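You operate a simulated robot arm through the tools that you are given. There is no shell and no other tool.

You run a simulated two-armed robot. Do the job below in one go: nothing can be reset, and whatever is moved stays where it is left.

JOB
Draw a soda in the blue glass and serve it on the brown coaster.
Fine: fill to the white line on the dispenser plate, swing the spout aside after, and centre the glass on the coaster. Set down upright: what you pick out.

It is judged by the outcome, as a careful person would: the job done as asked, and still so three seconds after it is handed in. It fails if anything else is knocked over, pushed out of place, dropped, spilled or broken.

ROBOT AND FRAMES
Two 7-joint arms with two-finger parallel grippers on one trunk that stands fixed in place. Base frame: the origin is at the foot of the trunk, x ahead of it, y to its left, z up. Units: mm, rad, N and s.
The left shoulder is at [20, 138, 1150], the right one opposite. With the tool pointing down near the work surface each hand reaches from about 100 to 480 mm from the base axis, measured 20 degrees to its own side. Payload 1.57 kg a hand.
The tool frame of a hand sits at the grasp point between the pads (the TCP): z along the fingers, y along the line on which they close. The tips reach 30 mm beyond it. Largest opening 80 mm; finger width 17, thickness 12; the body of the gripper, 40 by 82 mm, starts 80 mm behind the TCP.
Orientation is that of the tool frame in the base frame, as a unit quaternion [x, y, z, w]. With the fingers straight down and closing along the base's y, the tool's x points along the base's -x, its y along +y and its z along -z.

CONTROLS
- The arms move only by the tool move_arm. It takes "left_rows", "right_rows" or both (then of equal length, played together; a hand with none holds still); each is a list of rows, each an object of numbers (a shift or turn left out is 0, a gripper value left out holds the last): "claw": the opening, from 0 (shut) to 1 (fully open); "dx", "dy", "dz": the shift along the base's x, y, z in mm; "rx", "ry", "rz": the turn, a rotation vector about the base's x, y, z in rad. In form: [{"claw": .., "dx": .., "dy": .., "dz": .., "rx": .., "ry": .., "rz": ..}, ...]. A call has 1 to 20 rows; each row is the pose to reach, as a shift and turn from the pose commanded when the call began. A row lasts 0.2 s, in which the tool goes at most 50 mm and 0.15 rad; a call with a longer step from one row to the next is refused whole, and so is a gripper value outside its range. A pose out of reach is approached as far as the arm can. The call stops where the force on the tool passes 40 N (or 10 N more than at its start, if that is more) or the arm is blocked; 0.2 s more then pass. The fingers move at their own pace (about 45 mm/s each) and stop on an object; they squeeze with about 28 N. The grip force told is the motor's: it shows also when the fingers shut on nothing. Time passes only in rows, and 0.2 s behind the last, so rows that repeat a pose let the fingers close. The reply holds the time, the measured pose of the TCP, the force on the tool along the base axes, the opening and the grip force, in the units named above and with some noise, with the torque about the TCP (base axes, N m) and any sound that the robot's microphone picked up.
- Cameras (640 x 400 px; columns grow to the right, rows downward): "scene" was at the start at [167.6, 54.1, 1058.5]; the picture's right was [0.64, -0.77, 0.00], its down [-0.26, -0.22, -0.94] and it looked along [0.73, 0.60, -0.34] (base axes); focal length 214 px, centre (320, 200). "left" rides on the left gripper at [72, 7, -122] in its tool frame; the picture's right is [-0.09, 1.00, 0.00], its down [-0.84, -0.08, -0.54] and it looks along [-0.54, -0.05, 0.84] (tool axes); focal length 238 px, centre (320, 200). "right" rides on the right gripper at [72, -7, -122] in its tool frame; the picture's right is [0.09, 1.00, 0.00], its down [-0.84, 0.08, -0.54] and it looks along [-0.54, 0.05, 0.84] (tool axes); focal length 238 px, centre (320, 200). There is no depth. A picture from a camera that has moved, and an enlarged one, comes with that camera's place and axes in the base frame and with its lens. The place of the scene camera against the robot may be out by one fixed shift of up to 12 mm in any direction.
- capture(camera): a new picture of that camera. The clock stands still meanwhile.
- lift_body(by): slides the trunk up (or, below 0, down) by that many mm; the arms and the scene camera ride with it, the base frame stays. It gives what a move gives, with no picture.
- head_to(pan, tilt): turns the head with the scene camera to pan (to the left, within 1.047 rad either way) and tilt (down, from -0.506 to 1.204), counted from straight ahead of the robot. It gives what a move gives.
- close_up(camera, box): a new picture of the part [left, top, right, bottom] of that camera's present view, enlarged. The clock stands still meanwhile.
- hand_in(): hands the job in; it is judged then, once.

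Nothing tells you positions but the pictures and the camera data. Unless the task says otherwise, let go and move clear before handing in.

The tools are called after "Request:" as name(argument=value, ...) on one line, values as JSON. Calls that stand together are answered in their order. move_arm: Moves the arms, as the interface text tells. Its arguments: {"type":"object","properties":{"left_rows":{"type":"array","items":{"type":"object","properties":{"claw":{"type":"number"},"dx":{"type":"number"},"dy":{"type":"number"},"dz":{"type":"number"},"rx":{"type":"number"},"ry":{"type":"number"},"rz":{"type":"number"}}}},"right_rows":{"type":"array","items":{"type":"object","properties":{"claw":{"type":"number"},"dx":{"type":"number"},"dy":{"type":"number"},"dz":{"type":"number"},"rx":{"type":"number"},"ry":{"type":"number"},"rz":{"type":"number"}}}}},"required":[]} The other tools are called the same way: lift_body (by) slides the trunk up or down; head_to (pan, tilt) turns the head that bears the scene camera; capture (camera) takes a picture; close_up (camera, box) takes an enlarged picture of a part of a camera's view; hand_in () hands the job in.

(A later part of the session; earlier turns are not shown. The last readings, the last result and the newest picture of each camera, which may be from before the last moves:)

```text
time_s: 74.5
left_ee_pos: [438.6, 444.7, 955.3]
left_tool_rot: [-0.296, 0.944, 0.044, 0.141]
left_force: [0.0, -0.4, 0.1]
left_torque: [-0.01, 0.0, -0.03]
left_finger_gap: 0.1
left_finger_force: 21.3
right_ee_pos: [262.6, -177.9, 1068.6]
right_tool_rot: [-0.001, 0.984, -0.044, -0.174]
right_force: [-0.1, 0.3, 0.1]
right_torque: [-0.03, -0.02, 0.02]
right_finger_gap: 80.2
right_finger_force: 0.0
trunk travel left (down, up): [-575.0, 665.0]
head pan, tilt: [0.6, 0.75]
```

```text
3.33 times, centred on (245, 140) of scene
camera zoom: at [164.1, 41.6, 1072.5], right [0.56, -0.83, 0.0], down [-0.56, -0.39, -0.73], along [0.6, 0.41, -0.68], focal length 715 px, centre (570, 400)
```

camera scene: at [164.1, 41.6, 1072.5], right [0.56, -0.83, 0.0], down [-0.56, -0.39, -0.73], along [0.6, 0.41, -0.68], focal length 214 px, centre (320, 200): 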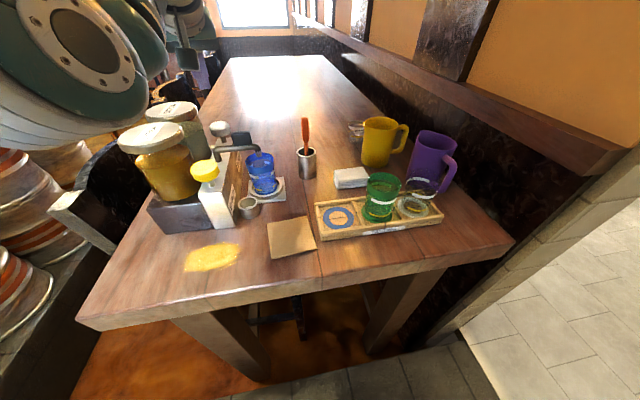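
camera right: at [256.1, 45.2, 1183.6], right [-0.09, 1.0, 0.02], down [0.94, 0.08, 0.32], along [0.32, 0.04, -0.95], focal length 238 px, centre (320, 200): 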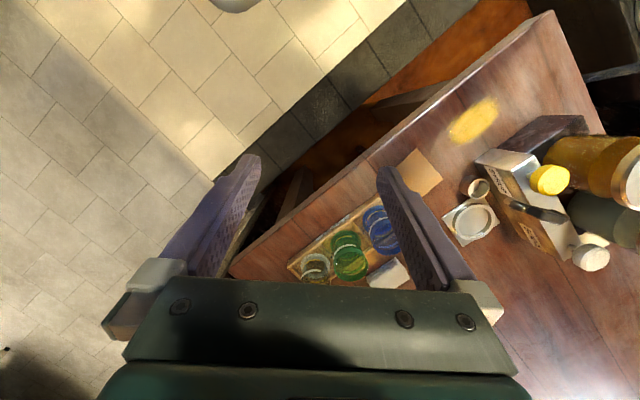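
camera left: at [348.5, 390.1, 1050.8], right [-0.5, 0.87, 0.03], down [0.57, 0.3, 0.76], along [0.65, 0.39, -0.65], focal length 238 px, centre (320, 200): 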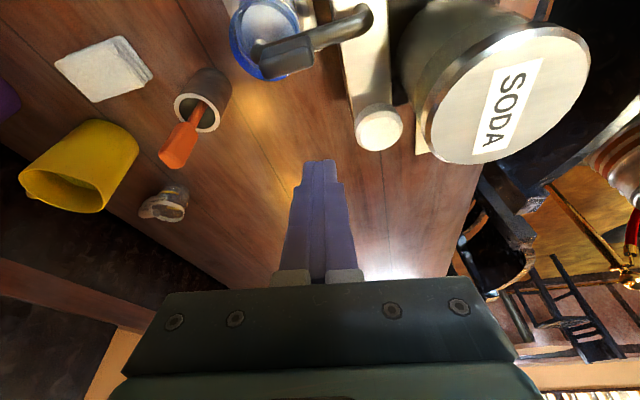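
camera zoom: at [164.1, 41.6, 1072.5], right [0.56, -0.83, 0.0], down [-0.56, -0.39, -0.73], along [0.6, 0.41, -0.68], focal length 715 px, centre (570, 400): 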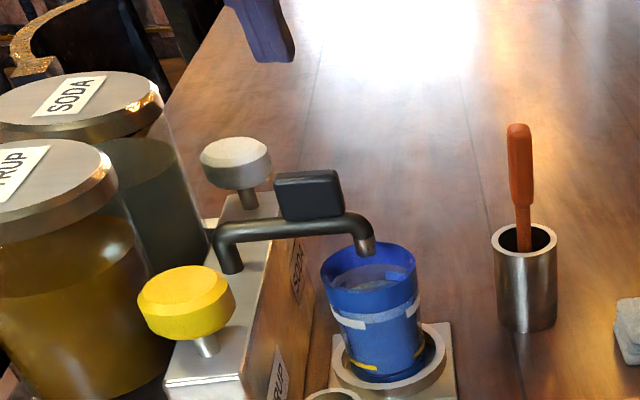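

Request:
move_arm(left_rows=[{"dx": -5, "dy": -9, "dz": -10}, {"dx": -10, "dy": -18, "dz": -25}, {"dx": -10, "dy": -18, "dz": -40}, {"dx": -10, "dy": -18, "dz": -55}, {"dx": -10, "dy": -18, "dz": -66}, {"dx": -10, "dy": -18, "dz": -66}])

Request:
close_up(camera="left", box=[200, 0, 440, 220])

Request:
close_up(camera="scene", box=[180, 80, 310, 200])

```text
time_s: 75.9
left_ee_pos: [429.1, 427.9, 890.6]
left_tool_rot: [-0.297, 0.943, 0.044, 0.141]
left_force: [-0.4, -0.4, 0.6]
left_torque: [0.0, 0.02, -0.02]
left_finger_gap: 0.0
left_finger_force: 21.4
right_ee_pos: [262.4, -178.1, 1069.7]
right_tool_rot: [0.0, 0.984, -0.045, -0.173]
right_force: [0.4, 0.6, 0.6]
right_torque: [-0.01, -0.04, 0.04]
right_finger_gap: 79.9
right_finger_force: 0.0
trunk travel left (down, up): [-575.0, 665.0]
head pan, tilt: [0.6, 0.75]
```

```text
1.82 times, centred on (320, 110) of left
camera zoom: at [338.4, 372.6, 984.8], right [-0.5, 0.87, 0.03], down [0.57, 0.3, 0.76], along [0.65, 0.4, -0.65], focal length 433 px, centre (320, 364)
```

zoom: 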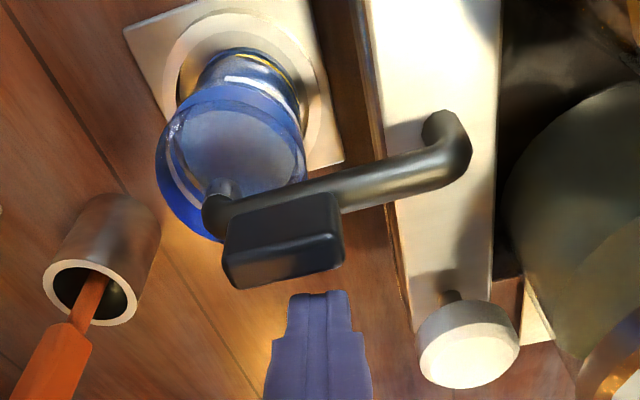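

```text
3.33 times, centred on (245, 140) of scene
camera zoom: at [164.1, 41.6, 1072.5], right [0.56, -0.83, 0.0], down [-0.56, -0.39, -0.73], along [0.6, 0.41, -0.68], focal length 715 px, centre (570, 400)
```

zoom: 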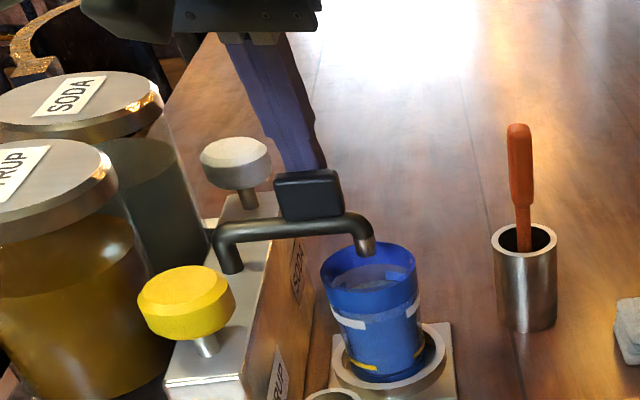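

Request:
move_arm(left_rows=[{"dx": -5, "dy": -6}, {"dx": -9, "dy": -11}, {"dx": -12, "dy": -17}, {"dx": -16, "dy": -23}, {"dx": -21, "dy": -28.5}, {"dx": -26, "dy": -33.5}, {"dx": -26, "dy": -33.5}])

Request:
close_up(camera="scene", box=[180, 80, 310, 200])

Request:
close_up(camera="left", box=[200, 0, 440, 220])

```text
time_s: 77.5
left_ee_pos: [401.5, 394.7, 890.1]
left_tool_rot: [-0.297, 0.943, 0.044, 0.141]
left_force: [0.0, 0.2, -0.9]
left_torque: [0.03, -0.01, 0.02]
left_finger_gap: 0.0
left_finger_force: 21.3
right_ee_pos: [263.5, -177.8, 1069.5]
right_tool_rot: [0.0, 0.984, -0.045, -0.174]
right_force: [-0.1, 0.7, -0.3]
right_torque: [0.04, 0.0, 0.02]
right_finger_gap: 79.9
right_finger_force: 0.1
trunk travel left (down, up): [-575.0, 665.0]
head pan, tilt: [0.6, 0.75]
```

```text
3.33 times, centred on (245, 140) of scene
camera zoom: at [164.1, 41.6, 1072.5], right [0.56, -0.83, 0.0], down [-0.56, -0.39, -0.73], along [0.6, 0.41, -0.68], focal length 715 px, centre (570, 400)
```

zoom: 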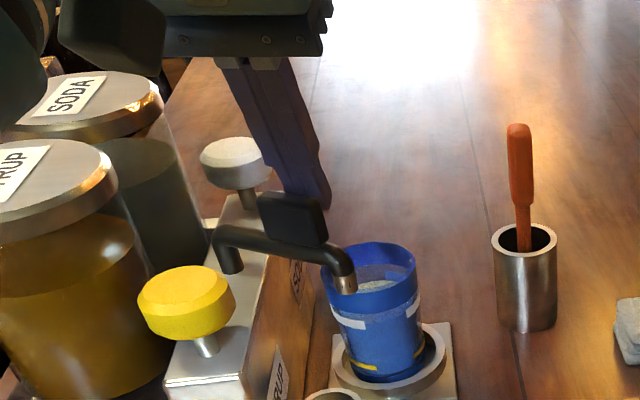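

```text
1.82 times, centred on (320, 110) of left
camera zoom: at [312.2, 338.7, 985.8], right [-0.5, 0.87, 0.03], down [0.57, 0.3, 0.76], along [0.65, 0.4, -0.65], focal length 433 px, centre (320, 364)
```

zoom: 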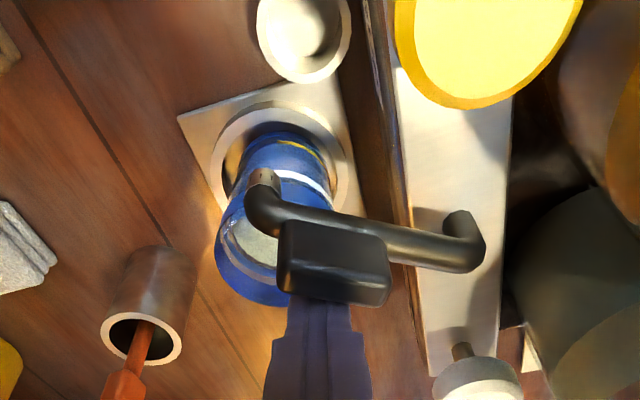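

Request:
move_arm(left_rows=[{"dx": -5, "dy": -5}, {"dx": -10, "dy": -8.5}, {"dx": -15, "dy": -10.5}, {"dx": -20, "dy": -12}, {"dx": -24, "dy": -13}, {"dx": -24, "dy": -13}])

Request:
close_up(camera="scene", box=[180, 80, 310, 200])

Request:
close_up(camera="left", box=[200, 0, 440, 220])

```text
time_s: 78.9
left_ee_pos: [378.1, 380.3, 890.6]
left_tool_rot: [-0.297, 0.943, 0.045, 0.14]
left_force: [0.2, 0.1, -0.2]
left_torque: [-0.01, -0.01, 0.01]
left_finger_gap: 0.0
left_finger_force: 21.3
right_ee_pos: [264.5, -177.5, 1069.6]
right_tool_rot: [-0.001, 0.984, -0.045, -0.174]
right_force: [-0.3, 0.0, -0.2]
right_torque: [-0.02, 0.0, 0.03]
right_finger_gap: 80.2
right_finger_force: 0.0
trunk travel left (down, up): [-575.0, 665.0]
head pan, tilt: [0.6, 0.75]
```

```text
3.33 times, centred on (245, 140) of scene
camera zoom: at [164.1, 41.6, 1072.5], right [0.56, -0.83, 0.0], down [-0.56, -0.39, -0.73], along [0.6, 0.41, -0.68], focal length 715 px, centre (570, 400)
```

zoom: 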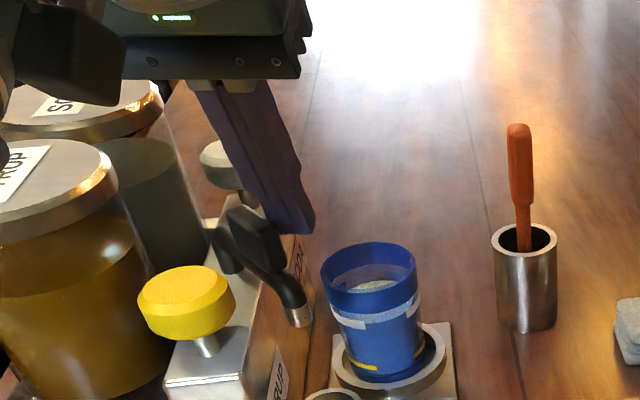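

```text
1.82 times, centred on (320, 110) of left
camera zoom: at [288.0, 325.7, 985.1], right [-0.5, 0.87, 0.03], down [0.57, 0.3, 0.76], along [0.65, 0.4, -0.65], focal length 433 px, centre (320, 364)
```

zoom: 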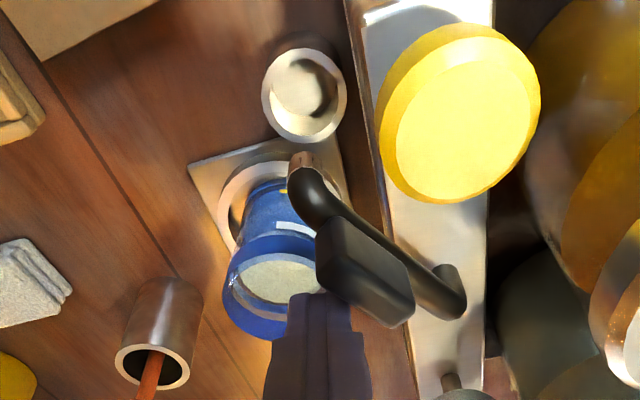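

The spout is back at its parked spot over the drip cup. I'll lift away, turn the hand back to the horizontal-ish grasp pose up high, and open the fingers.

Request:
move_arm(left_rows=[{"dx": 6, "dy": 5, "dz": 3}, {"dx": 10, "dy": 5, "dz": 25}, {"dx": 16, "dy": 0, "dz": 55}, {"dx": 24, "dy": -12, "dz": 85}, {"dx": 32, "dy": -25, "dz": 115, "rx": 0.03, "ry": -0.018, "rz": 0.05}, {"dx": 40, "dy": -40, "dz": 140, "rx": 0.088, "ry": -0.052, "rz": 0.146}])

Request:
capture(camera="scene")

```text
time_s: 80.3
left_ee_pos: [415.2, 341.4, 1030.1]
left_tool_rot: [-0.36, 0.912, 0.09, 0.175]
left_force: [-0.4, 0.6, -0.6]
left_torque: [0.01, -0.02, -0.01]
left_finger_gap: 0.0
left_finger_force: 21.3
right_ee_pos: [263.3, -176.1, 1067.6]
right_tool_rot: [0.0, 0.984, -0.046, -0.174]
right_force: [-0.4, -0.2, 0.2]
right_torque: [-0.01, -0.01, 0.01]
right_finger_gap: 80.2
right_finger_force: 0.0
trunk travel left (down, up): [-575.0, 665.0]
head pan, tilt: [0.6, 0.75]
```

```text
taken
camera scene: at [164.2, 41.6, 1072.4], right [0.56, -0.83, 0.0], down [-0.56, -0.39, -0.73], along [0.6, 0.41, -0.68], focal length 214 px, centre (320, 200)
```

scene: 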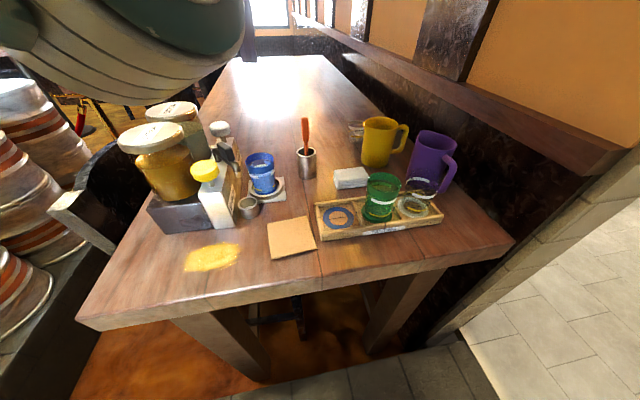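

Request:
move_arm(left_rows=[{"dx": 2, "dy": -2, "rx": 0.06, "ry": -0.035, "rz": 0.098, "claw": 1}, {"dx": 4, "dy": -4, "rx": 0.119, "ry": -0.07, "rz": 0.197, "claw": 1}, {"dx": 6, "dy": -6, "rx": 0.178, "ry": -0.105, "rz": 0.295, "claw": 1}, {"dx": 8, "dy": -8, "rx": 0.238, "ry": -0.14, "rz": 0.394, "claw": 1}, {"dx": 10, "dy": -10, "rx": 0.297, "ry": -0.176, "rz": 0.492, "claw": 1}, {"dx": 12, "dy": -10, "rx": 0.357, "ry": -0.211, "rz": 0.591, "claw": 1}, {"dx": 14, "dy": -10, "rx": 0.416, "ry": -0.246, "rz": 0.689, "claw": 1}, {"dx": 14, "dy": -10, "rx": 0.416, "ry": -0.246, "rz": 0.689, "claw": 1}])

Request:
capture(camera="left")

Request:
capture(camera="scene")

```text
time_s: 82.1
left_ee_pos: [433.1, 331.8, 1029.1]
left_tool_rot: [-0.609, 0.673, 0.281, 0.311]
left_force: [0.8, 0.2, 0.3]
left_torque: [-0.02, -0.03, 0.02]
left_finger_gap: 80.1
left_finger_force: 0.0
right_ee_pos: [262.5, -177.1, 1068.2]
right_tool_rot: [-0.001, 0.984, -0.045, -0.174]
right_force: [-0.2, 0.4, 0.2]
right_torque: [0.02, -0.02, 0.03]
right_finger_gap: 79.9
right_finger_force: 0.0
trunk travel left (down, up): [-575.0, 665.0]
head pan, tilt: [0.6, 0.75]
```

```text
taken
camera left: at [410.8, 192.4, 1053.6], right [-0.98, 0.16, 0.07], down [0.09, 0.12, 0.99], along [0.15, 0.98, -0.13], focal length 238 px, centre (320, 200)
```

left: 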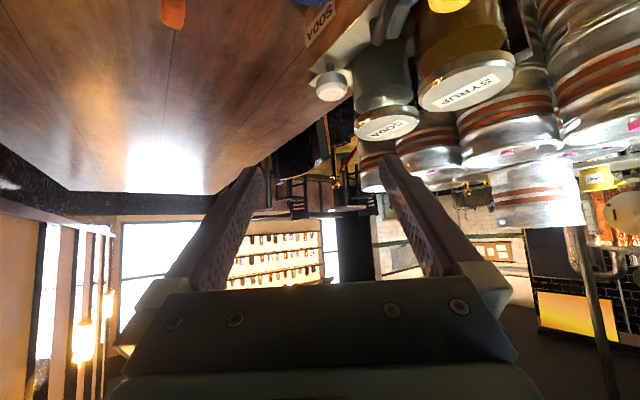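

```text
taken
camera scene: at [164.1, 41.6, 1072.5], right [0.56, -0.83, 0.0], down [-0.56, -0.39, -0.73], along [0.6, 0.41, -0.68], focal length 214 px, centre (320, 200)
```

scene: 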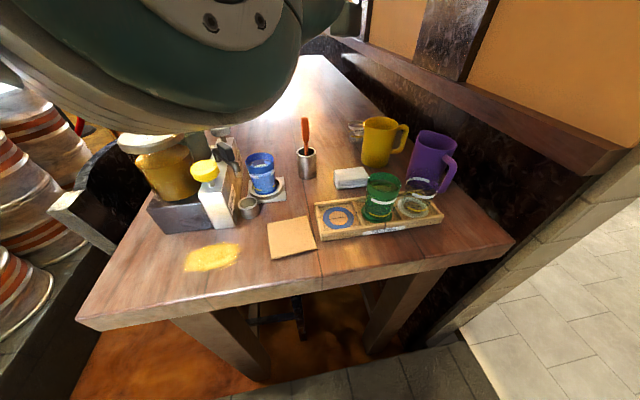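

Request:
lift_body(by=-150)

Request:
capture(camera="left")

Request:
close_up(camera="left", box=[230, 0, 430, 180])

Request:
capture(camera="scene")

```text
time_s: 83.8
left_ee_pos: [432.0, 332.2, 879.4]
left_tool_rot: [-0.61, 0.673, 0.281, 0.31]
left_force: [0.7, 0.7, 0.5]
left_torque: [0.01, 0.0, -0.04]
left_finger_gap: 80.3
left_finger_force: 0.1
right_ee_pos: [262.4, -178.4, 918.9]
right_tool_rot: [-0.001, 0.984, -0.045, -0.174]
right_force: [0.0, -0.5, -0.7]
right_torque: [-0.01, -0.01, -0.01]
right_finger_gap: 80.2
right_finger_force: 0.1
trunk travel left (down, up): [-425.0, 815.0]
head pan, tilt: [0.6, 0.75]
```

```text
taken
camera left: at [410.7, 192.5, 903.8], right [-0.98, 0.16, 0.07], down [0.09, 0.12, 0.99], along [0.15, 0.98, -0.13], focal length 238 px, centre (320, 200)
```

left: 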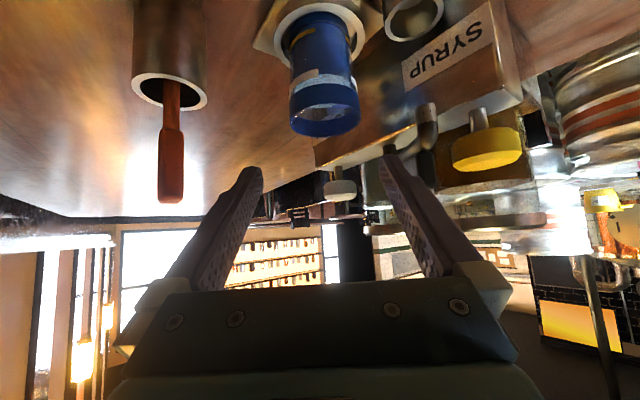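

```text
2.22 times, centred on (330, 90) of left
camera zoom: at [410.7, 192.5, 903.8], right [-0.98, 0.16, 0.07], down [0.09, 0.12, 0.99], along [0.15, 0.98, -0.13], focal length 530 px, centre (298, 444)
```

zoom: 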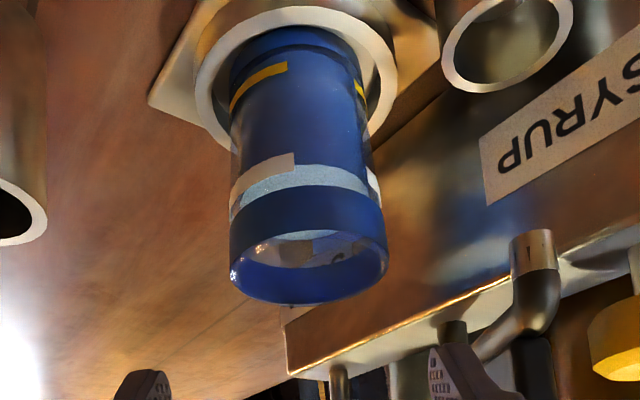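

```text
taken
camera scene: at [164.2, 41.6, 922.5], right [0.56, -0.83, 0.0], down [-0.56, -0.39, -0.73], along [0.6, 0.41, -0.68], focal length 214 px, centre (320, 200)
```

scene: 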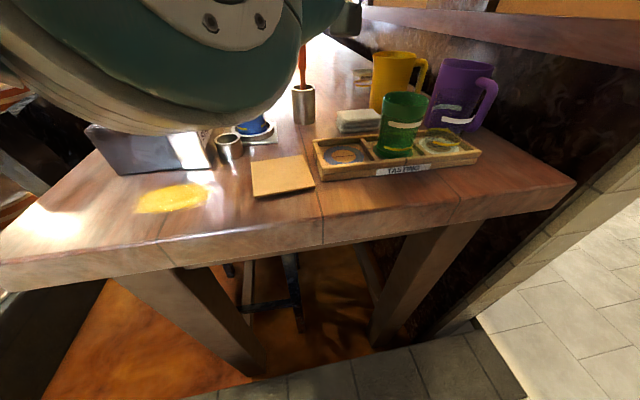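

The glass stands undisturbed at about (431, 386), the spout is parked, and the liquid edge lines up with the white mark. I'll come down to the pre-grasp point, open fingers straddling the glass.

Request:
move_arm(left_rows=[{"dx": -2, "dy": 0, "dz": -15}, {"dx": -4, "dy": 1, "dz": -30}, {"dx": -5, "dy": 2, "dz": -45}, {"dx": -6, "dy": 2.5, "dz": -60}, {"dx": -6, "dy": 2.5, "dz": -60}])

Request:
capture(camera="left")

```text
time_s: 85.0
left_ee_pos: [425.4, 335.2, 818.7]
left_tool_rot: [-0.609, 0.674, 0.28, 0.31]
left_force: [-0.3, -0.2, -0.8]
left_torque: [0.01, -0.03, 0.0]
left_finger_gap: 80.0
left_finger_force: 0.2
right_ee_pos: [263.2, -175.9, 918.6]
right_tool_rot: [0.0, 0.984, -0.045, -0.174]
right_force: [0.5, 0.0, 0.1]
right_torque: [0.0, -0.03, 0.01]
right_finger_gap: 80.0
right_finger_force: 0.1
trunk travel left (down, up): [-425.0, 815.0]
head pan, tilt: [0.6, 0.75]
```

```text
taken
camera left: at [404.8, 195.9, 843.9], right [-0.98, 0.16, 0.07], down [0.09, 0.12, 0.99], along [0.15, 0.98, -0.13], focal length 238 px, centre (320, 200)
```

left: 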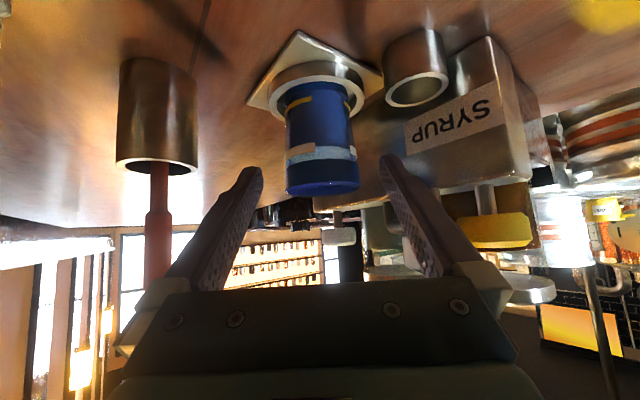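

Request:
move_arm(left_rows=[{"dx": 0.7, "dy": 7, "dz": -6, "claw": 0.95}, {"dx": 1.4, "dy": 14, "dz": -12}, {"dx": 2.1, "dy": 21, "dz": -18}, {"dx": 2.8, "dy": 28, "dz": -24}, {"dx": 3.5, "dy": 35, "dz": -30}, {"dx": 3.5, "dy": 35, "dz": -30}])

Request:
capture(camera="left")

Request:
close_up(camera="left", box=[250, 60, 400, 230])

```text
time_s: 86.5
left_ee_pos: [428.7, 370.4, 789.4]
left_tool_rot: [-0.609, 0.674, 0.281, 0.311]
left_force: [0.4, -0.4, -0.3]
left_torque: [-0.01, 0.0, -0.03]
left_finger_gap: 76.1
left_finger_force: 0.0
right_ee_pos: [264.1, -177.3, 919.7]
right_tool_rot: [0.0, 0.984, -0.045, -0.174]
right_force: [0.2, 0.1, 0.1]
right_torque: [0.0, 0.0, 0.0]
right_finger_gap: 80.0
right_finger_force: 0.0
trunk travel left (down, up): [-425.0, 815.0]
head pan, tilt: [0.6, 0.75]
```

```text
taken
camera left: at [407.9, 230.8, 813.4], right [-0.98, 0.16, 0.07], down [0.09, 0.12, 0.99], along [0.15, 0.98, -0.13], focal length 238 px, centre (320, 200)
```

left: 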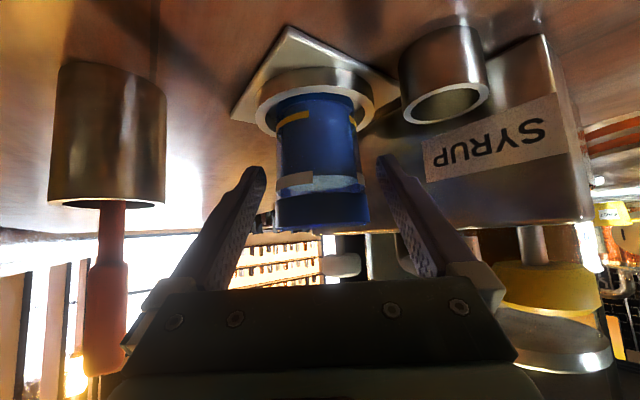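

```text
2.35 times, centred on (325, 145) of left
camera zoom: at [407.9, 230.8, 813.4], right [-0.98, 0.16, 0.07], down [0.09, 0.12, 0.99], along [0.15, 0.98, -0.13], focal length 561 px, centre (308, 329)
```

zoom: 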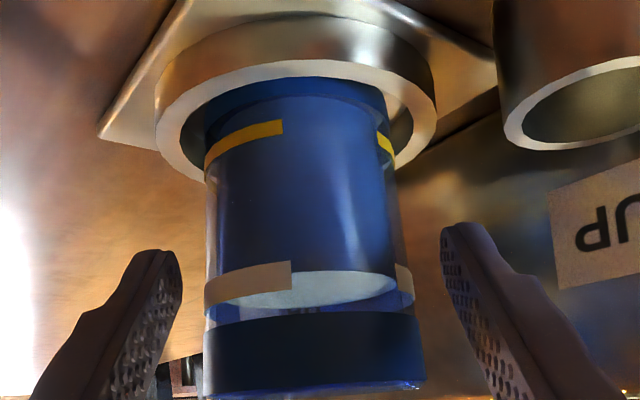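

The liquid surface sits on the white line, within about 1 mm. I'll finish the approach and close the fingers.

Request:
move_arm(left_rows=[{"dx": 0.7, "dy": 6, "dz": -5}, {"dx": 1.4, "dy": 11, "dz": -10}, {"dx": 1.8, "dy": 16, "dz": -14}, {"dx": 1.8, "dy": 16, "dz": -14}, {"dx": 1.8, "dy": 16, "dz": -14, "claw": 0.82}, {"dx": 1.8, "dy": 16, "dz": -14, "claw": 0.78}, {"dx": 1.8, "dy": 16, "dz": -14, "claw": 0.5}, {"dx": 1.8, "dy": 16, "dz": -14, "claw": 0}, {"dx": 1.8, "dy": 16, "dz": -14, "claw": 0}])

Request:
capture(camera="left")

Request:
close_up(camera="left", box=[250, 60, 400, 270])

```text
time_s: 88.5
left_ee_pos: [430.7, 386.6, 774.9]
left_tool_rot: [-0.609, 0.674, 0.279, 0.311]
left_force: [0.7, 1.2, 0.2]
left_torque: [-0.01, -0.04, 0.01]
left_finger_gap: 62.7
left_finger_force: 27.9
right_ee_pos: [262.7, -177.4, 918.1]
right_tool_rot: [0.0, 0.984, -0.044, -0.175]
right_force: [0.3, -1.4, 0.0]
right_torque: [0.02, -0.01, 0.02]
right_finger_gap: 80.2
right_finger_force: 0.0
trunk travel left (down, up): [-425.0, 815.0]
head pan, tilt: [0.6, 0.75]
```

```text
taken
camera left: at [410.0, 246.2, 799.3], right [-0.98, 0.16, 0.07], down [0.09, 0.12, 0.99], along [0.15, 0.98, -0.13], focal length 238 px, centre (320, 200)
```

left: 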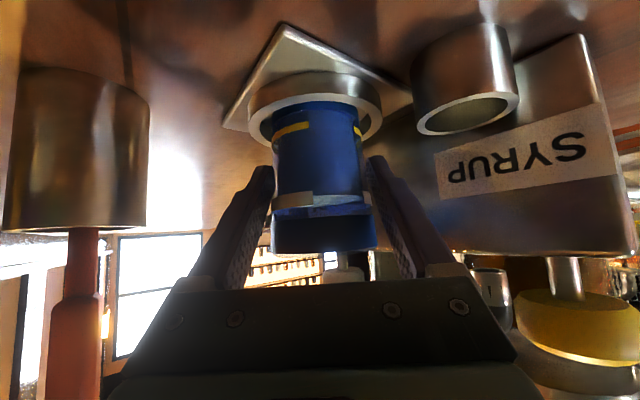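

```text
1.90 times, centred on (325, 165) of left
camera zoom: at [410.0, 246.2, 799.3], right [-0.98, 0.16, 0.07], down [0.09, 0.12, 0.99], along [0.15, 0.98, -0.13], focal length 454 px, centre (310, 267)
```

zoom: 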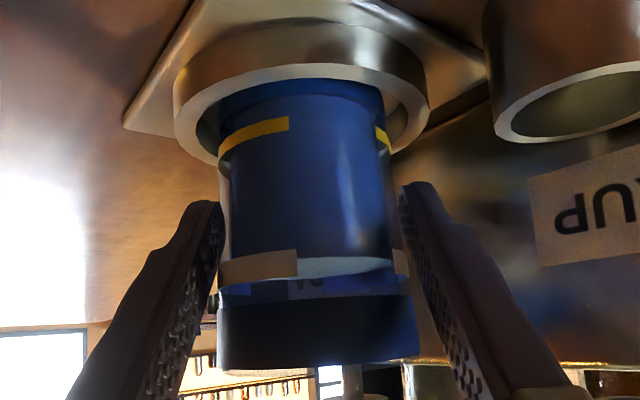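

The glass is gripped and the level is on the white line. I'll lift gently with the arm first.

Request:
move_arm(left_rows=[{"dz": 2}, {"dz": 5}, {"dz": 9}, {"dz": 14}, {"dz": 19}, {"dz": 24}, {"dz": 28}, {"dz": 30}, {"dz": 30}])

Request:
capture(camera="left")

```text
time_s: 90.5
left_ee_pos: [430.3, 385.4, 805.8]
left_tool_rot: [-0.608, 0.674, 0.281, 0.312]
left_force: [0.1, 1.7, -2.1]
left_torque: [0.0, -0.02, 0.02]
left_finger_gap: 62.9
left_finger_force: 27.9
right_ee_pos: [261.8, -177.6, 919.1]
right_tool_rot: [-0.001, 0.984, -0.046, -0.174]
right_force: [0.0, 0.8, -1.0]
right_torque: [-0.01, 0.0, -0.01]
right_finger_gap: 80.1
right_finger_force: 0.1
trunk travel left (down, up): [-425.0, 815.0]
head pan, tilt: [0.6, 0.75]
```

```text
taken
camera left: at [409.7, 245.3, 829.6], right [-0.98, 0.16, 0.07], down [0.09, 0.12, 0.99], along [0.15, 0.98, -0.13], focal length 238 px, centre (320, 200)
```

left: 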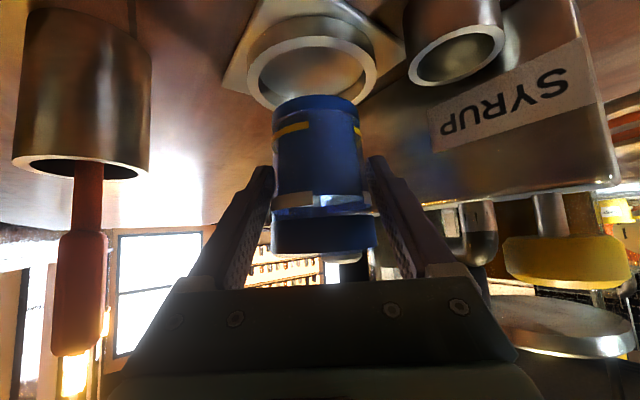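

Request:
lift_body(by=60)

Request:
lift_body(by=90)

Request:
capture(camera="left")

Request:
capture(camera="scene")

```text
time_s: 91.5
left_ee_pos: [430.4, 385.0, 864.3]
left_tool_rot: [-0.609, 0.674, 0.281, 0.311]
left_force: [0.0, 0.1, -2.7]
left_torque: [0.02, -0.02, 0.04]
left_finger_gap: 62.9
left_finger_force: 28.0
right_ee_pos: [262.1, -177.2, 979.0]
right_tool_rot: [-0.001, 0.984, -0.044, -0.174]
right_force: [-0.8, 0.5, 0.9]
right_torque: [-0.02, -0.01, 0.0]
right_finger_gap: 79.8
right_finger_force: 0.1
trunk travel left (down, up): [-485.0, 755.0]
head pan, tilt: [0.6, 0.75]
```

```text
time_s: 92.7
left_ee_pos: [431.0, 385.4, 955.6]
left_tool_rot: [-0.609, 0.674, 0.281, 0.31]
left_force: [-0.8, 0.0, -2.2]
left_torque: [0.05, -0.01, -0.01]
left_finger_gap: 62.9
left_finger_force: 28.1
right_ee_pos: [263.2, -177.3, 1068.4]
right_tool_rot: [0.0, 0.984, -0.045, -0.174]
right_force: [-0.7, 0.6, -0.2]
right_torque: [0.03, -0.01, 0.01]
right_finger_gap: 80.2
right_finger_force: 0.0
trunk travel left (down, up): [-575.0, 665.0]
head pan, tilt: [0.6, 0.75]
```

```text
taken
camera left: at [409.6, 245.4, 979.3], right [-0.98, 0.16, 0.07], down [0.09, 0.12, 0.99], along [0.15, 0.98, -0.14], focal length 238 px, centre (320, 200)
```

left: 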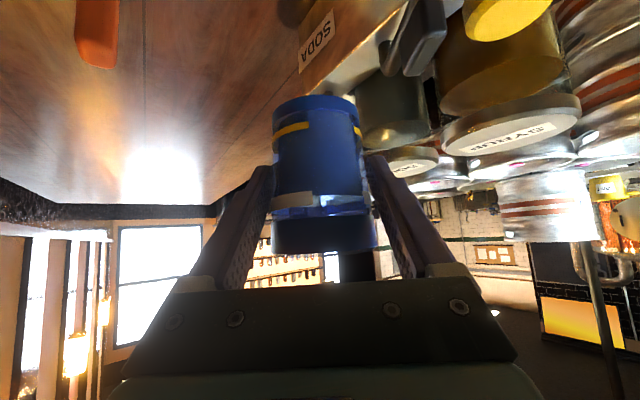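

```text
taken
camera scene: at [163.9, 41.5, 1072.4], right [0.56, -0.83, 0.0], down [-0.56, -0.39, -0.73], along [0.6, 0.41, -0.68], focal length 214 px, centre (320, 200)
```

scene: 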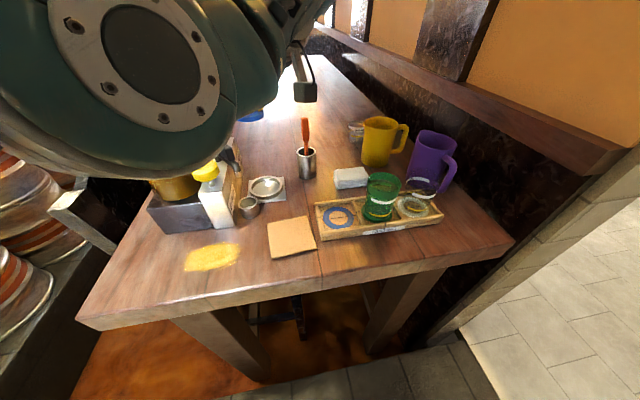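

The plate is empty and clean and the glass is held upright. Next I'll carry it slowly away from the dispenser, turning the hand gradually.

Request:
move_arm(left_rows=[{"dy": -1, "rz": -0.01}, {"dy": -4, "rz": -0.04}, {"dy": -8, "rz": -0.08}, {"dy": -12, "rz": -0.13}, {"dy": -17, "rz": -0.18}, {"dy": -22, "rz": -0.23}, {"dy": -27, "rz": -0.28}, {"dy": -32, "rz": -0.33}, {"dy": -37, "rz": -0.38}, {"dy": -42, "rz": -0.43}, {"dy": -47, "rz": -0.48}, {"dy": -52, "rz": -0.53}, {"dy": -57, "rz": -0.58}, {"dy": -62, "rz": -0.63}, {"dy": -67, "rz": -0.68}, {"dy": -71, "rz": -0.72}, {"dy": -74, "rz": -0.75}, {"dy": -75, "rz": -0.76}, {"dy": -75, "rz": -0.76}])

Request:
capture(camera="left")

Request:
capture(camera="scene")

```text
time_s: 96.7
left_ee_pos: [430.7, 309.4, 955.9]
left_tool_rot: [-0.315, 0.852, 0.145, 0.393]
left_force: [-0.1, -0.2, -2.3]
left_torque: [0.0, -0.01, -0.01]
left_finger_gap: 62.4
left_finger_force: 28.1
right_ee_pos: [263.2, -177.3, 1070.3]
right_tool_rot: [-0.001, 0.984, -0.046, -0.174]
right_force: [-0.4, 0.6, 0.4]
right_torque: [-0.02, -0.02, 0.02]
right_finger_gap: 80.1
right_finger_force: 0.1
trunk travel left (down, up): [-575.0, 665.0]
head pan, tilt: [0.6, 0.75]
```

```text
taken
camera left: at [320.4, 222.8, 980.2], right [-0.6, 0.8, 0.07], down [0.15, 0.03, 0.99], along [0.78, 0.61, -0.13], focal length 238 px, centre (320, 200)
```

left: 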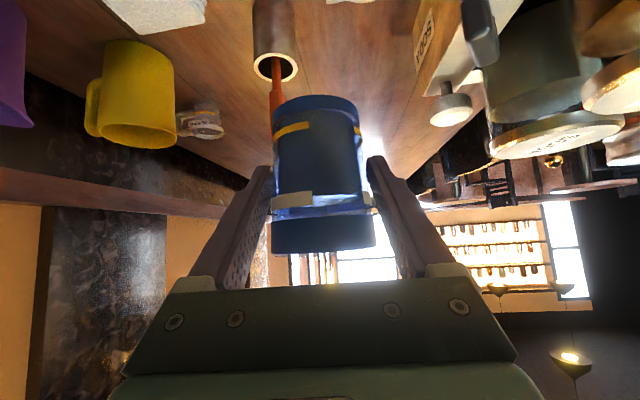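

```text
taken
camera scene: at [164.0, 41.5, 1072.4], right [0.56, -0.83, 0.0], down [-0.56, -0.39, -0.73], along [0.6, 0.41, -0.68], focal length 214 px, centre (320, 200)
```

scene: 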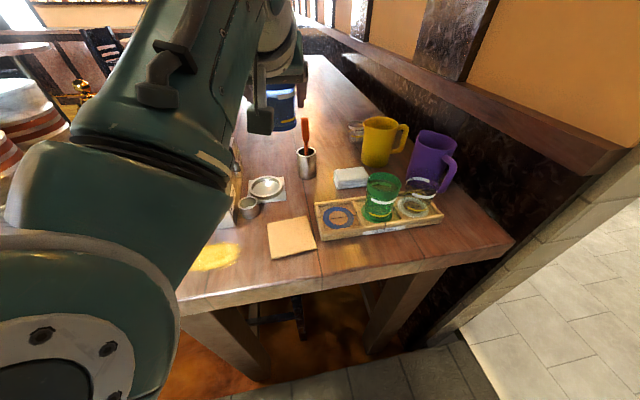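

Request:
move_arm(left_rows=[{"dx": 0, "dy": -1, "dz": -2, "rz": -0.01}, {"dx": -1, "dy": -3, "dz": -7, "rz": -0.03}, {"dx": -1, "dy": -5, "dz": -14, "rz": -0.06}, {"dx": -2, "dy": -7, "dz": -21, "rz": -0.09}, {"dx": -2, "dy": -10, "dz": -29, "rz": -0.12}, {"dx": -3, "dy": -12, "dz": -37, "rz": -0.15}, {"dx": -4, "dy": -15, "dz": -45, "rz": -0.18}, {"dx": -4, "dy": -17, "dz": -53, "rz": -0.21}, {"dx": -5, "dy": -20, "dz": -61, "rz": -0.24}, {"dx": -6, "dy": -22, "dz": -69, "rz": -0.27}, {"dx": -6, "dy": -25, "dz": -77, "rz": -0.3}, {"dx": -7, "dy": -27, "dz": -85, "rz": -0.33}, {"dx": -8, "dy": -30, "dz": -93, "rz": -0.36}, {"dx": -8, "dy": -32, "dz": -101, "rz": -0.39}, {"dx": -9, "dy": -35, "dz": -108, "rz": -0.42}, {"dx": -9, "dy": -37, "dz": -114, "rz": -0.44}, {"dx": -10, "dy": -39, "dz": -118, "rz": -0.46}, {"dx": -10, "dy": -40, "dz": -120, "rz": -0.47}, {"dx": -10, "dy": -40, "dz": -120, "rz": -0.47}])

Request:
capture(camera="left")

Request:
capture(camera="scene")

```text
time_s: 100.7
left_ee_pos: [420.6, 269.7, 835.8]
left_tool_rot: [-0.108, 0.902, 0.05, 0.416]
left_force: [0.7, 0.1, -2.4]
left_torque: [-0.01, -0.04, 0.01]
left_finger_gap: 62.9
left_finger_force: 28.3
right_ee_pos: [262.5, -177.6, 1068.4]
right_tool_rot: [0.0, 0.984, -0.044, -0.174]
right_force: [-0.1, -0.8, 1.1]
right_torque: [0.01, 0.02, 0.0]
right_finger_gap: 80.0
right_finger_force: 0.0
trunk travel left (down, up): [-575.0, 665.0]
head pan, tilt: [0.6, 0.75]
```

```text
taken
camera left: at [284.1, 242.3, 859.4], right [-0.18, 0.98, 0.07], down [0.15, -0.04, 0.99], along [0.97, 0.18, -0.14], focal length 238 px, centre (320, 200)
```

left: 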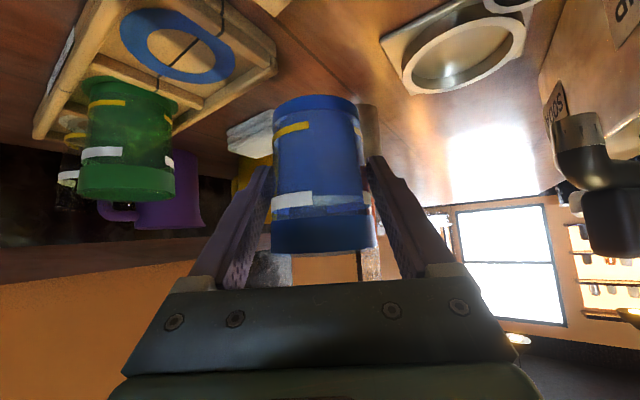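

```text
taken
camera scene: at [164.0, 41.5, 1072.4], right [0.56, -0.83, 0.0], down [-0.56, -0.39, -0.73], along [0.6, 0.41, -0.68], focal length 214 px, centre (320, 200)
```

scene: 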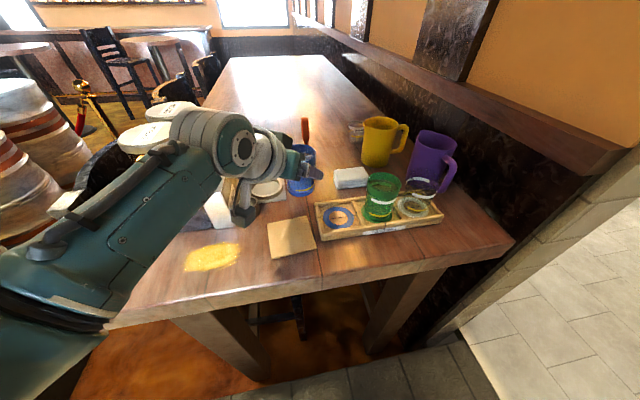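

Request:
move_arm(left_rows=[{"dx": -1, "dy": 0, "rz": -0.01}, {"dx": -4, "dy": -1, "dz": -1, "rz": -0.03}, {"dx": -8, "dy": -3, "dz": -2, "rz": -0.06}, {"dx": -13, "dy": -5, "dz": -3, "rz": -0.09}, {"dx": -18, "dy": -7, "dz": -4, "rz": -0.12}, {"dx": -23, "dy": -9, "dz": -5, "rz": -0.15}, {"dx": -28, "dy": -11, "dz": -6, "rz": -0.18}, {"dx": -33, "dy": -13, "dz": -7, "rz": -0.21}, {"dx": -38, "dy": -15, "dz": -8, "rz": -0.24}, {"dx": -43, "dy": -17, "dz": -9, "rz": -0.27}, {"dx": -48, "dy": -19, "dz": -10, "rz": -0.3}, {"dx": -53, "dy": -21, "dz": -11, "rz": -0.33}, {"dx": -58, "dy": -23, "dz": -12, "rz": -0.36}, {"dx": -62, "dy": -24, "dz": -13, "rz": -0.39}, {"dx": -65, "dy": -25, "dz": -14, "rz": -0.42}, {"dx": -67, "dy": -26, "dz": -15, "rz": -0.44}, {"dx": -68, "dy": -26, "dz": -15, "rz": -0.45}, {"dx": -68, "dy": -26, "dz": -15, "rz": -0.45}])

Request:
capture(camera="left")

Request:
capture(camera="scene")

Request:
close_up(camera="scene", box=[230, 150, 350, 270])

```text
time_s: 104.5
left_ee_pos: [352.5, 244.3, 819.8]
left_tool_rot: [0.096, 0.903, -0.045, 0.416]
left_force: [-0.1, 0.0, -2.6]
left_torque: [-0.02, 0.02, 0.0]
left_finger_gap: 62.5
left_finger_force: 28.0
right_ee_pos: [262.5, -177.8, 1069.0]
right_tool_rot: [-0.001, 0.984, -0.045, -0.174]
right_force: [0.1, -0.1, 0.7]
right_torque: [0.0, 0.01, 0.03]
right_finger_gap: 80.1
right_finger_force: 0.1
trunk travel left (down, up): [-575.0, 665.0]
head pan, tilt: [0.6, 0.75]
```

```text
taken
camera left: at [217.6, 278.7, 844.1], right [0.27, 0.96, 0.07], down [0.11, -0.1, 0.99], along [0.96, -0.26, -0.14], focal length 238 px, centre (320, 200)
```

left: 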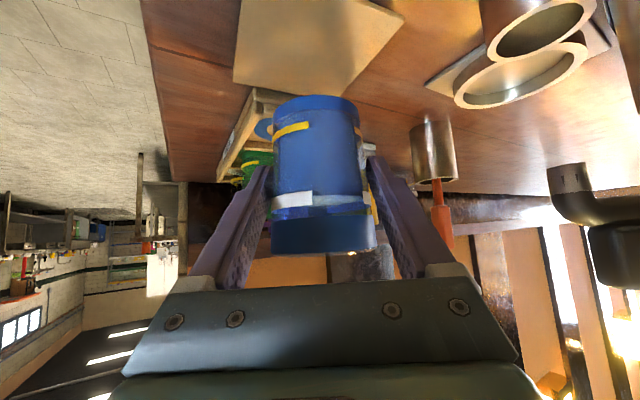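

```text
taken
camera scene: at [164.0, 41.5, 1072.4], right [0.56, -0.83, 0.0], down [-0.56, -0.39, -0.73], along [0.6, 0.41, -0.68], focal length 214 px, centre (320, 200)
```

scene: 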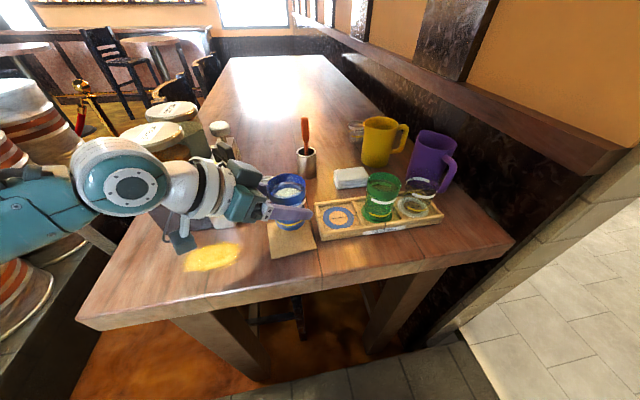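

```text
3.33 times, centred on (290, 210) of scene
camera zoom: at [164.0, 41.5, 1072.4], right [0.56, -0.83, 0.0], down [-0.56, -0.39, -0.73], along [0.6, 0.41, -0.68], focal length 715 px, centre (420, 167)
```

zoom: 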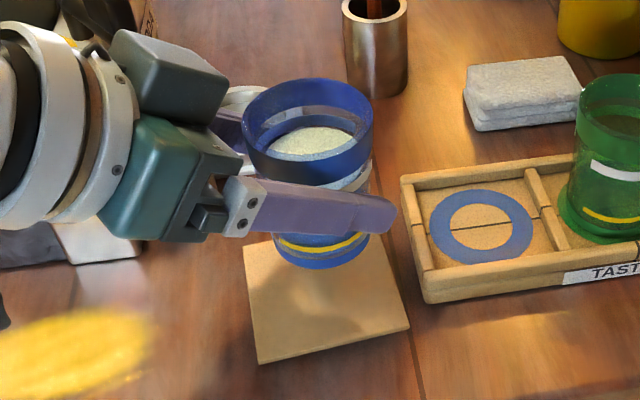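

The glass is over the coaster. I'll lower it partway, then check the alignment.

Request:
move_arm(left_rows=[{"dz": -2}, {"dz": -6}, {"dz": -11}, {"dz": -17}, {"dz": -22}, {"dz": -27}, {"dz": -31}, {"dz": -33}, {"dz": -33}])

Request:
close_up(camera="scene", box=[240, 180, 340, 270])

Request:
capture(camera="left")

```text
time_s: 106.5
left_ee_pos: [352.0, 243.9, 788.0]
left_tool_rot: [0.096, 0.903, -0.045, 0.416]
left_force: [-0.1, 0.3, -1.8]
left_torque: [0.03, 0.0, 0.0]
left_finger_gap: 62.6
left_finger_force: 28.1
right_ee_pos: [262.7, -178.1, 1069.6]
right_tool_rot: [-0.001, 0.984, -0.046, -0.173]
right_force: [0.4, 0.0, -0.3]
right_torque: [0.03, 0.03, -0.01]
right_finger_gap: 80.1
right_finger_force: 0.1
trunk travel left (down, up): [-575.0, 665.0]
head pan, tilt: [0.6, 0.75]
```

```text
4.44 times, centred on (290, 225) of scene
camera zoom: at [164.0, 41.5, 1072.4], right [0.56, -0.83, 0.0], down [-0.56, -0.39, -0.73], along [0.6, 0.41, -0.68], focal length 953 px, centre (453, 89)
```

zoom: 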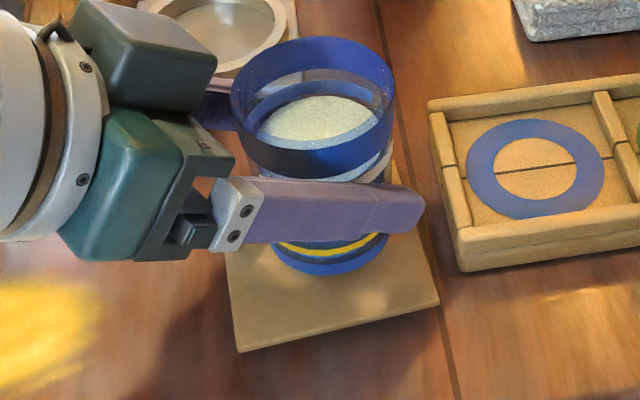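

```text
taken
camera left: at [217.2, 278.4, 811.4], right [0.27, 0.96, 0.07], down [0.11, -0.1, 0.99], along [0.96, -0.26, -0.13], focal length 238 px, centre (320, 200)
```

left: 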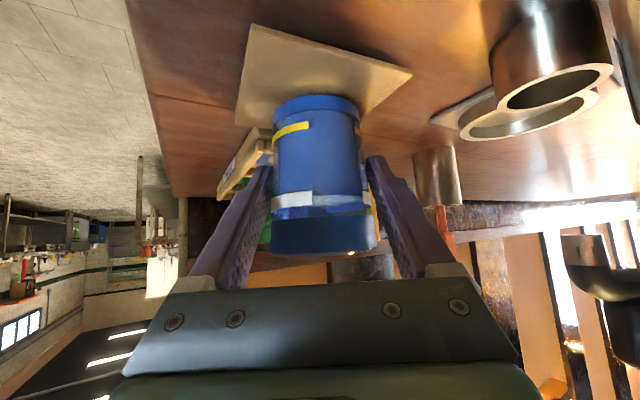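

Request:
close_up(camera="left", box=[220, 0, 430, 160])

```text
2.50 times, centred on (325, 80) of left
camera zoom: at [217.2, 278.4, 811.4], right [0.27, 0.96, 0.07], down [0.11, -0.1, 0.99], along [0.96, -0.26, -0.13], focal length 596 px, centre (308, 500)
```

zoom: 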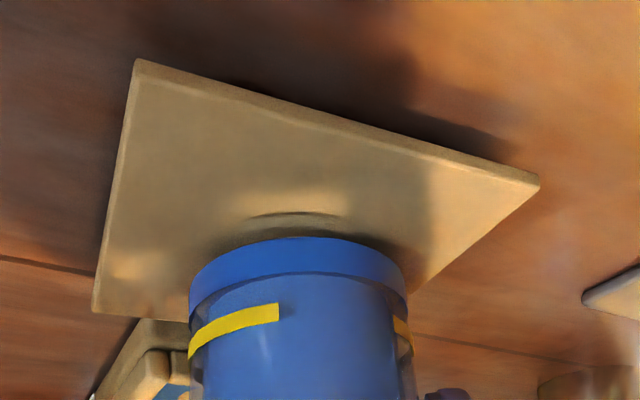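

From the hand camera the coaster's centre is at about (349.5, 243.5), top at z ≈ 731. I'll make a 2.5 mm correction and lower slowly to just above contact.

Request:
move_arm(left_rows=[{"dx": -1, "dy": -0.2, "dz": 0}, {"dx": -2.5, "dy": -0.5, "dz": -2}, {"dx": -2.5, "dy": -0.5, "dz": -4}, {"dx": -2.5, "dy": -0.5, "dz": -6}, {"dx": -2.5, "dy": -0.5, "dz": -8}, {"dx": -2.5, "dy": -0.5, "dz": -8}])

Request:
close_up(camera="left", box=[220, 0, 430, 160])

Request:
close_up(camera="scene", box=[240, 180, 340, 270])

```text
time_s: 107.9
left_ee_pos: [350.4, 244.4, 780.6]
left_tool_rot: [0.095, 0.902, -0.044, 0.419]
left_force: [-2.3, -0.2, 14.5]
left_torque: [-0.17, 0.16, -0.04]
left_finger_gap: 62.2
left_finger_force: 27.5
right_ee_pos: [263.3, -177.0, 1069.1]
right_tool_rot: [0.0, 0.984, -0.045, -0.174]
right_force: [-0.2, -0.5, -0.2]
right_torque: [0.01, -0.01, -0.03]
right_finger_gap: 80.1
right_finger_force: 0.0
trunk travel left (down, up): [-575.0, 665.0]
head pan, tilt: [0.6, 0.75]
```

```text
2.50 times, centred on (325, 80) of left
camera zoom: at [216.2, 278.3, 804.7], right [0.27, 0.96, 0.07], down [0.11, -0.1, 0.99], along [0.96, -0.26, -0.13], focal length 596 px, centre (308, 500)
```

zoom: 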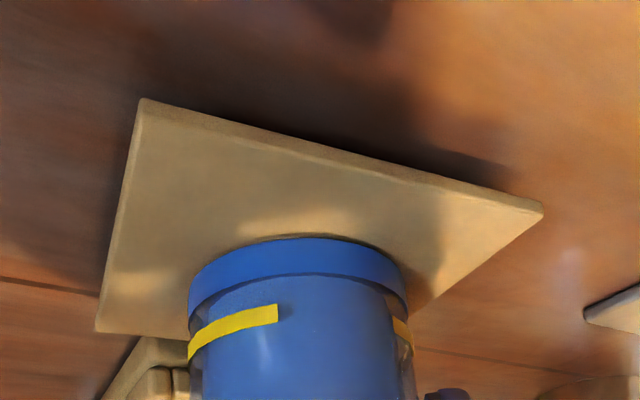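

```text
4.44 times, centred on (290, 225) of scene
camera zoom: at [164.3, 42.0, 1072.7], right [0.56, -0.83, 0.0], down [-0.56, -0.38, -0.73], along [0.6, 0.41, -0.68], focal length 953 px, centre (453, 89)
```

zoom: 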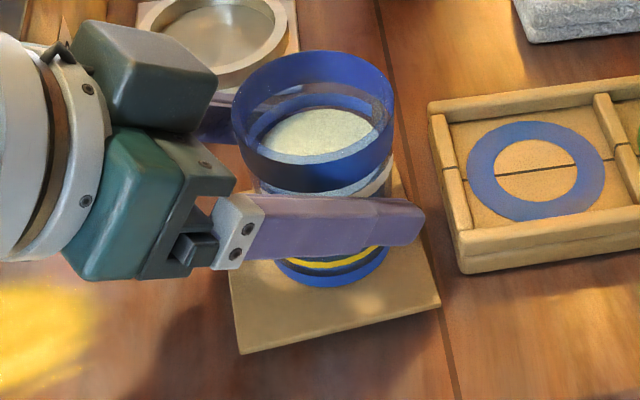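

Request:
close_up(camera="scene", box=[264, 205, 320, 265])

Request:
close_up(camera="left", box=[280, 70, 370, 140])

Request:
close_up(camera="left", box=[240, 60, 400, 270])

```text
6.67 times, centred on (292, 235) of scene
camera zoom: at [164.3, 42.0, 1072.7], right [0.56, -0.83, 0.0], down [-0.56, -0.38, -0.73], along [0.6, 0.41, -0.68], focal length 1430 px, centre (507, -33)
```

zoom: 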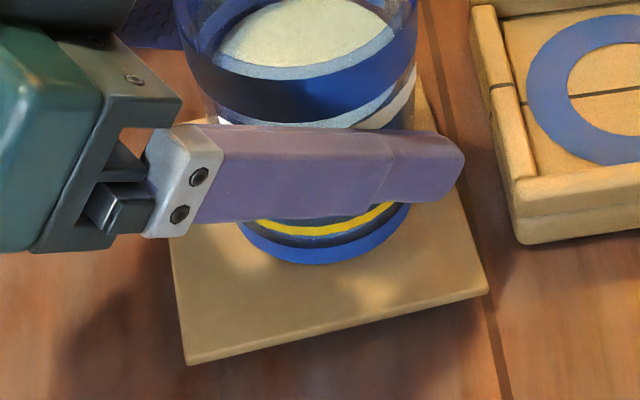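

```text
5.71 times, centred on (325, 105) of left
camera zoom: at [216.2, 278.3, 804.7], right [0.27, 0.96, 0.07], down [0.11, -0.1, 0.99], along [0.96, -0.26, -0.13], focal length 1362 px, centre (291, 743)
```

zoom: 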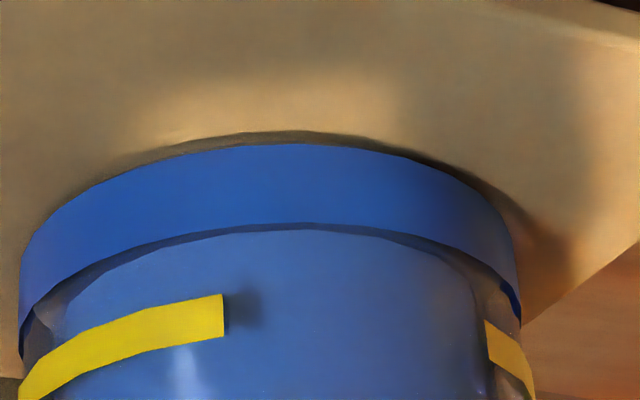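

```text
1.90 times, centred on (320, 165) of left
camera zoom: at [216.2, 278.3, 804.7], right [0.27, 0.96, 0.07], down [0.11, -0.1, 0.99], along [0.96, -0.26, -0.13], focal length 454 px, centre (320, 267)
```

zoom: 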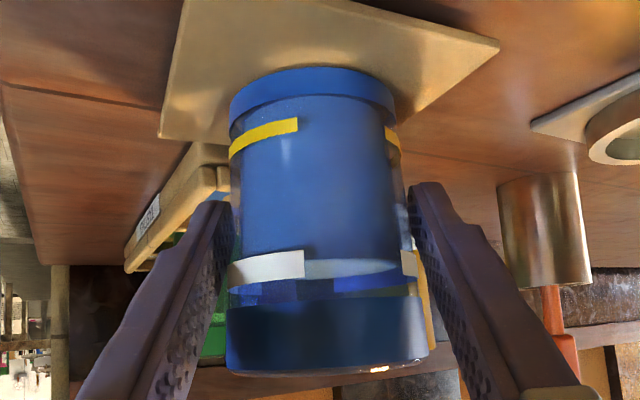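

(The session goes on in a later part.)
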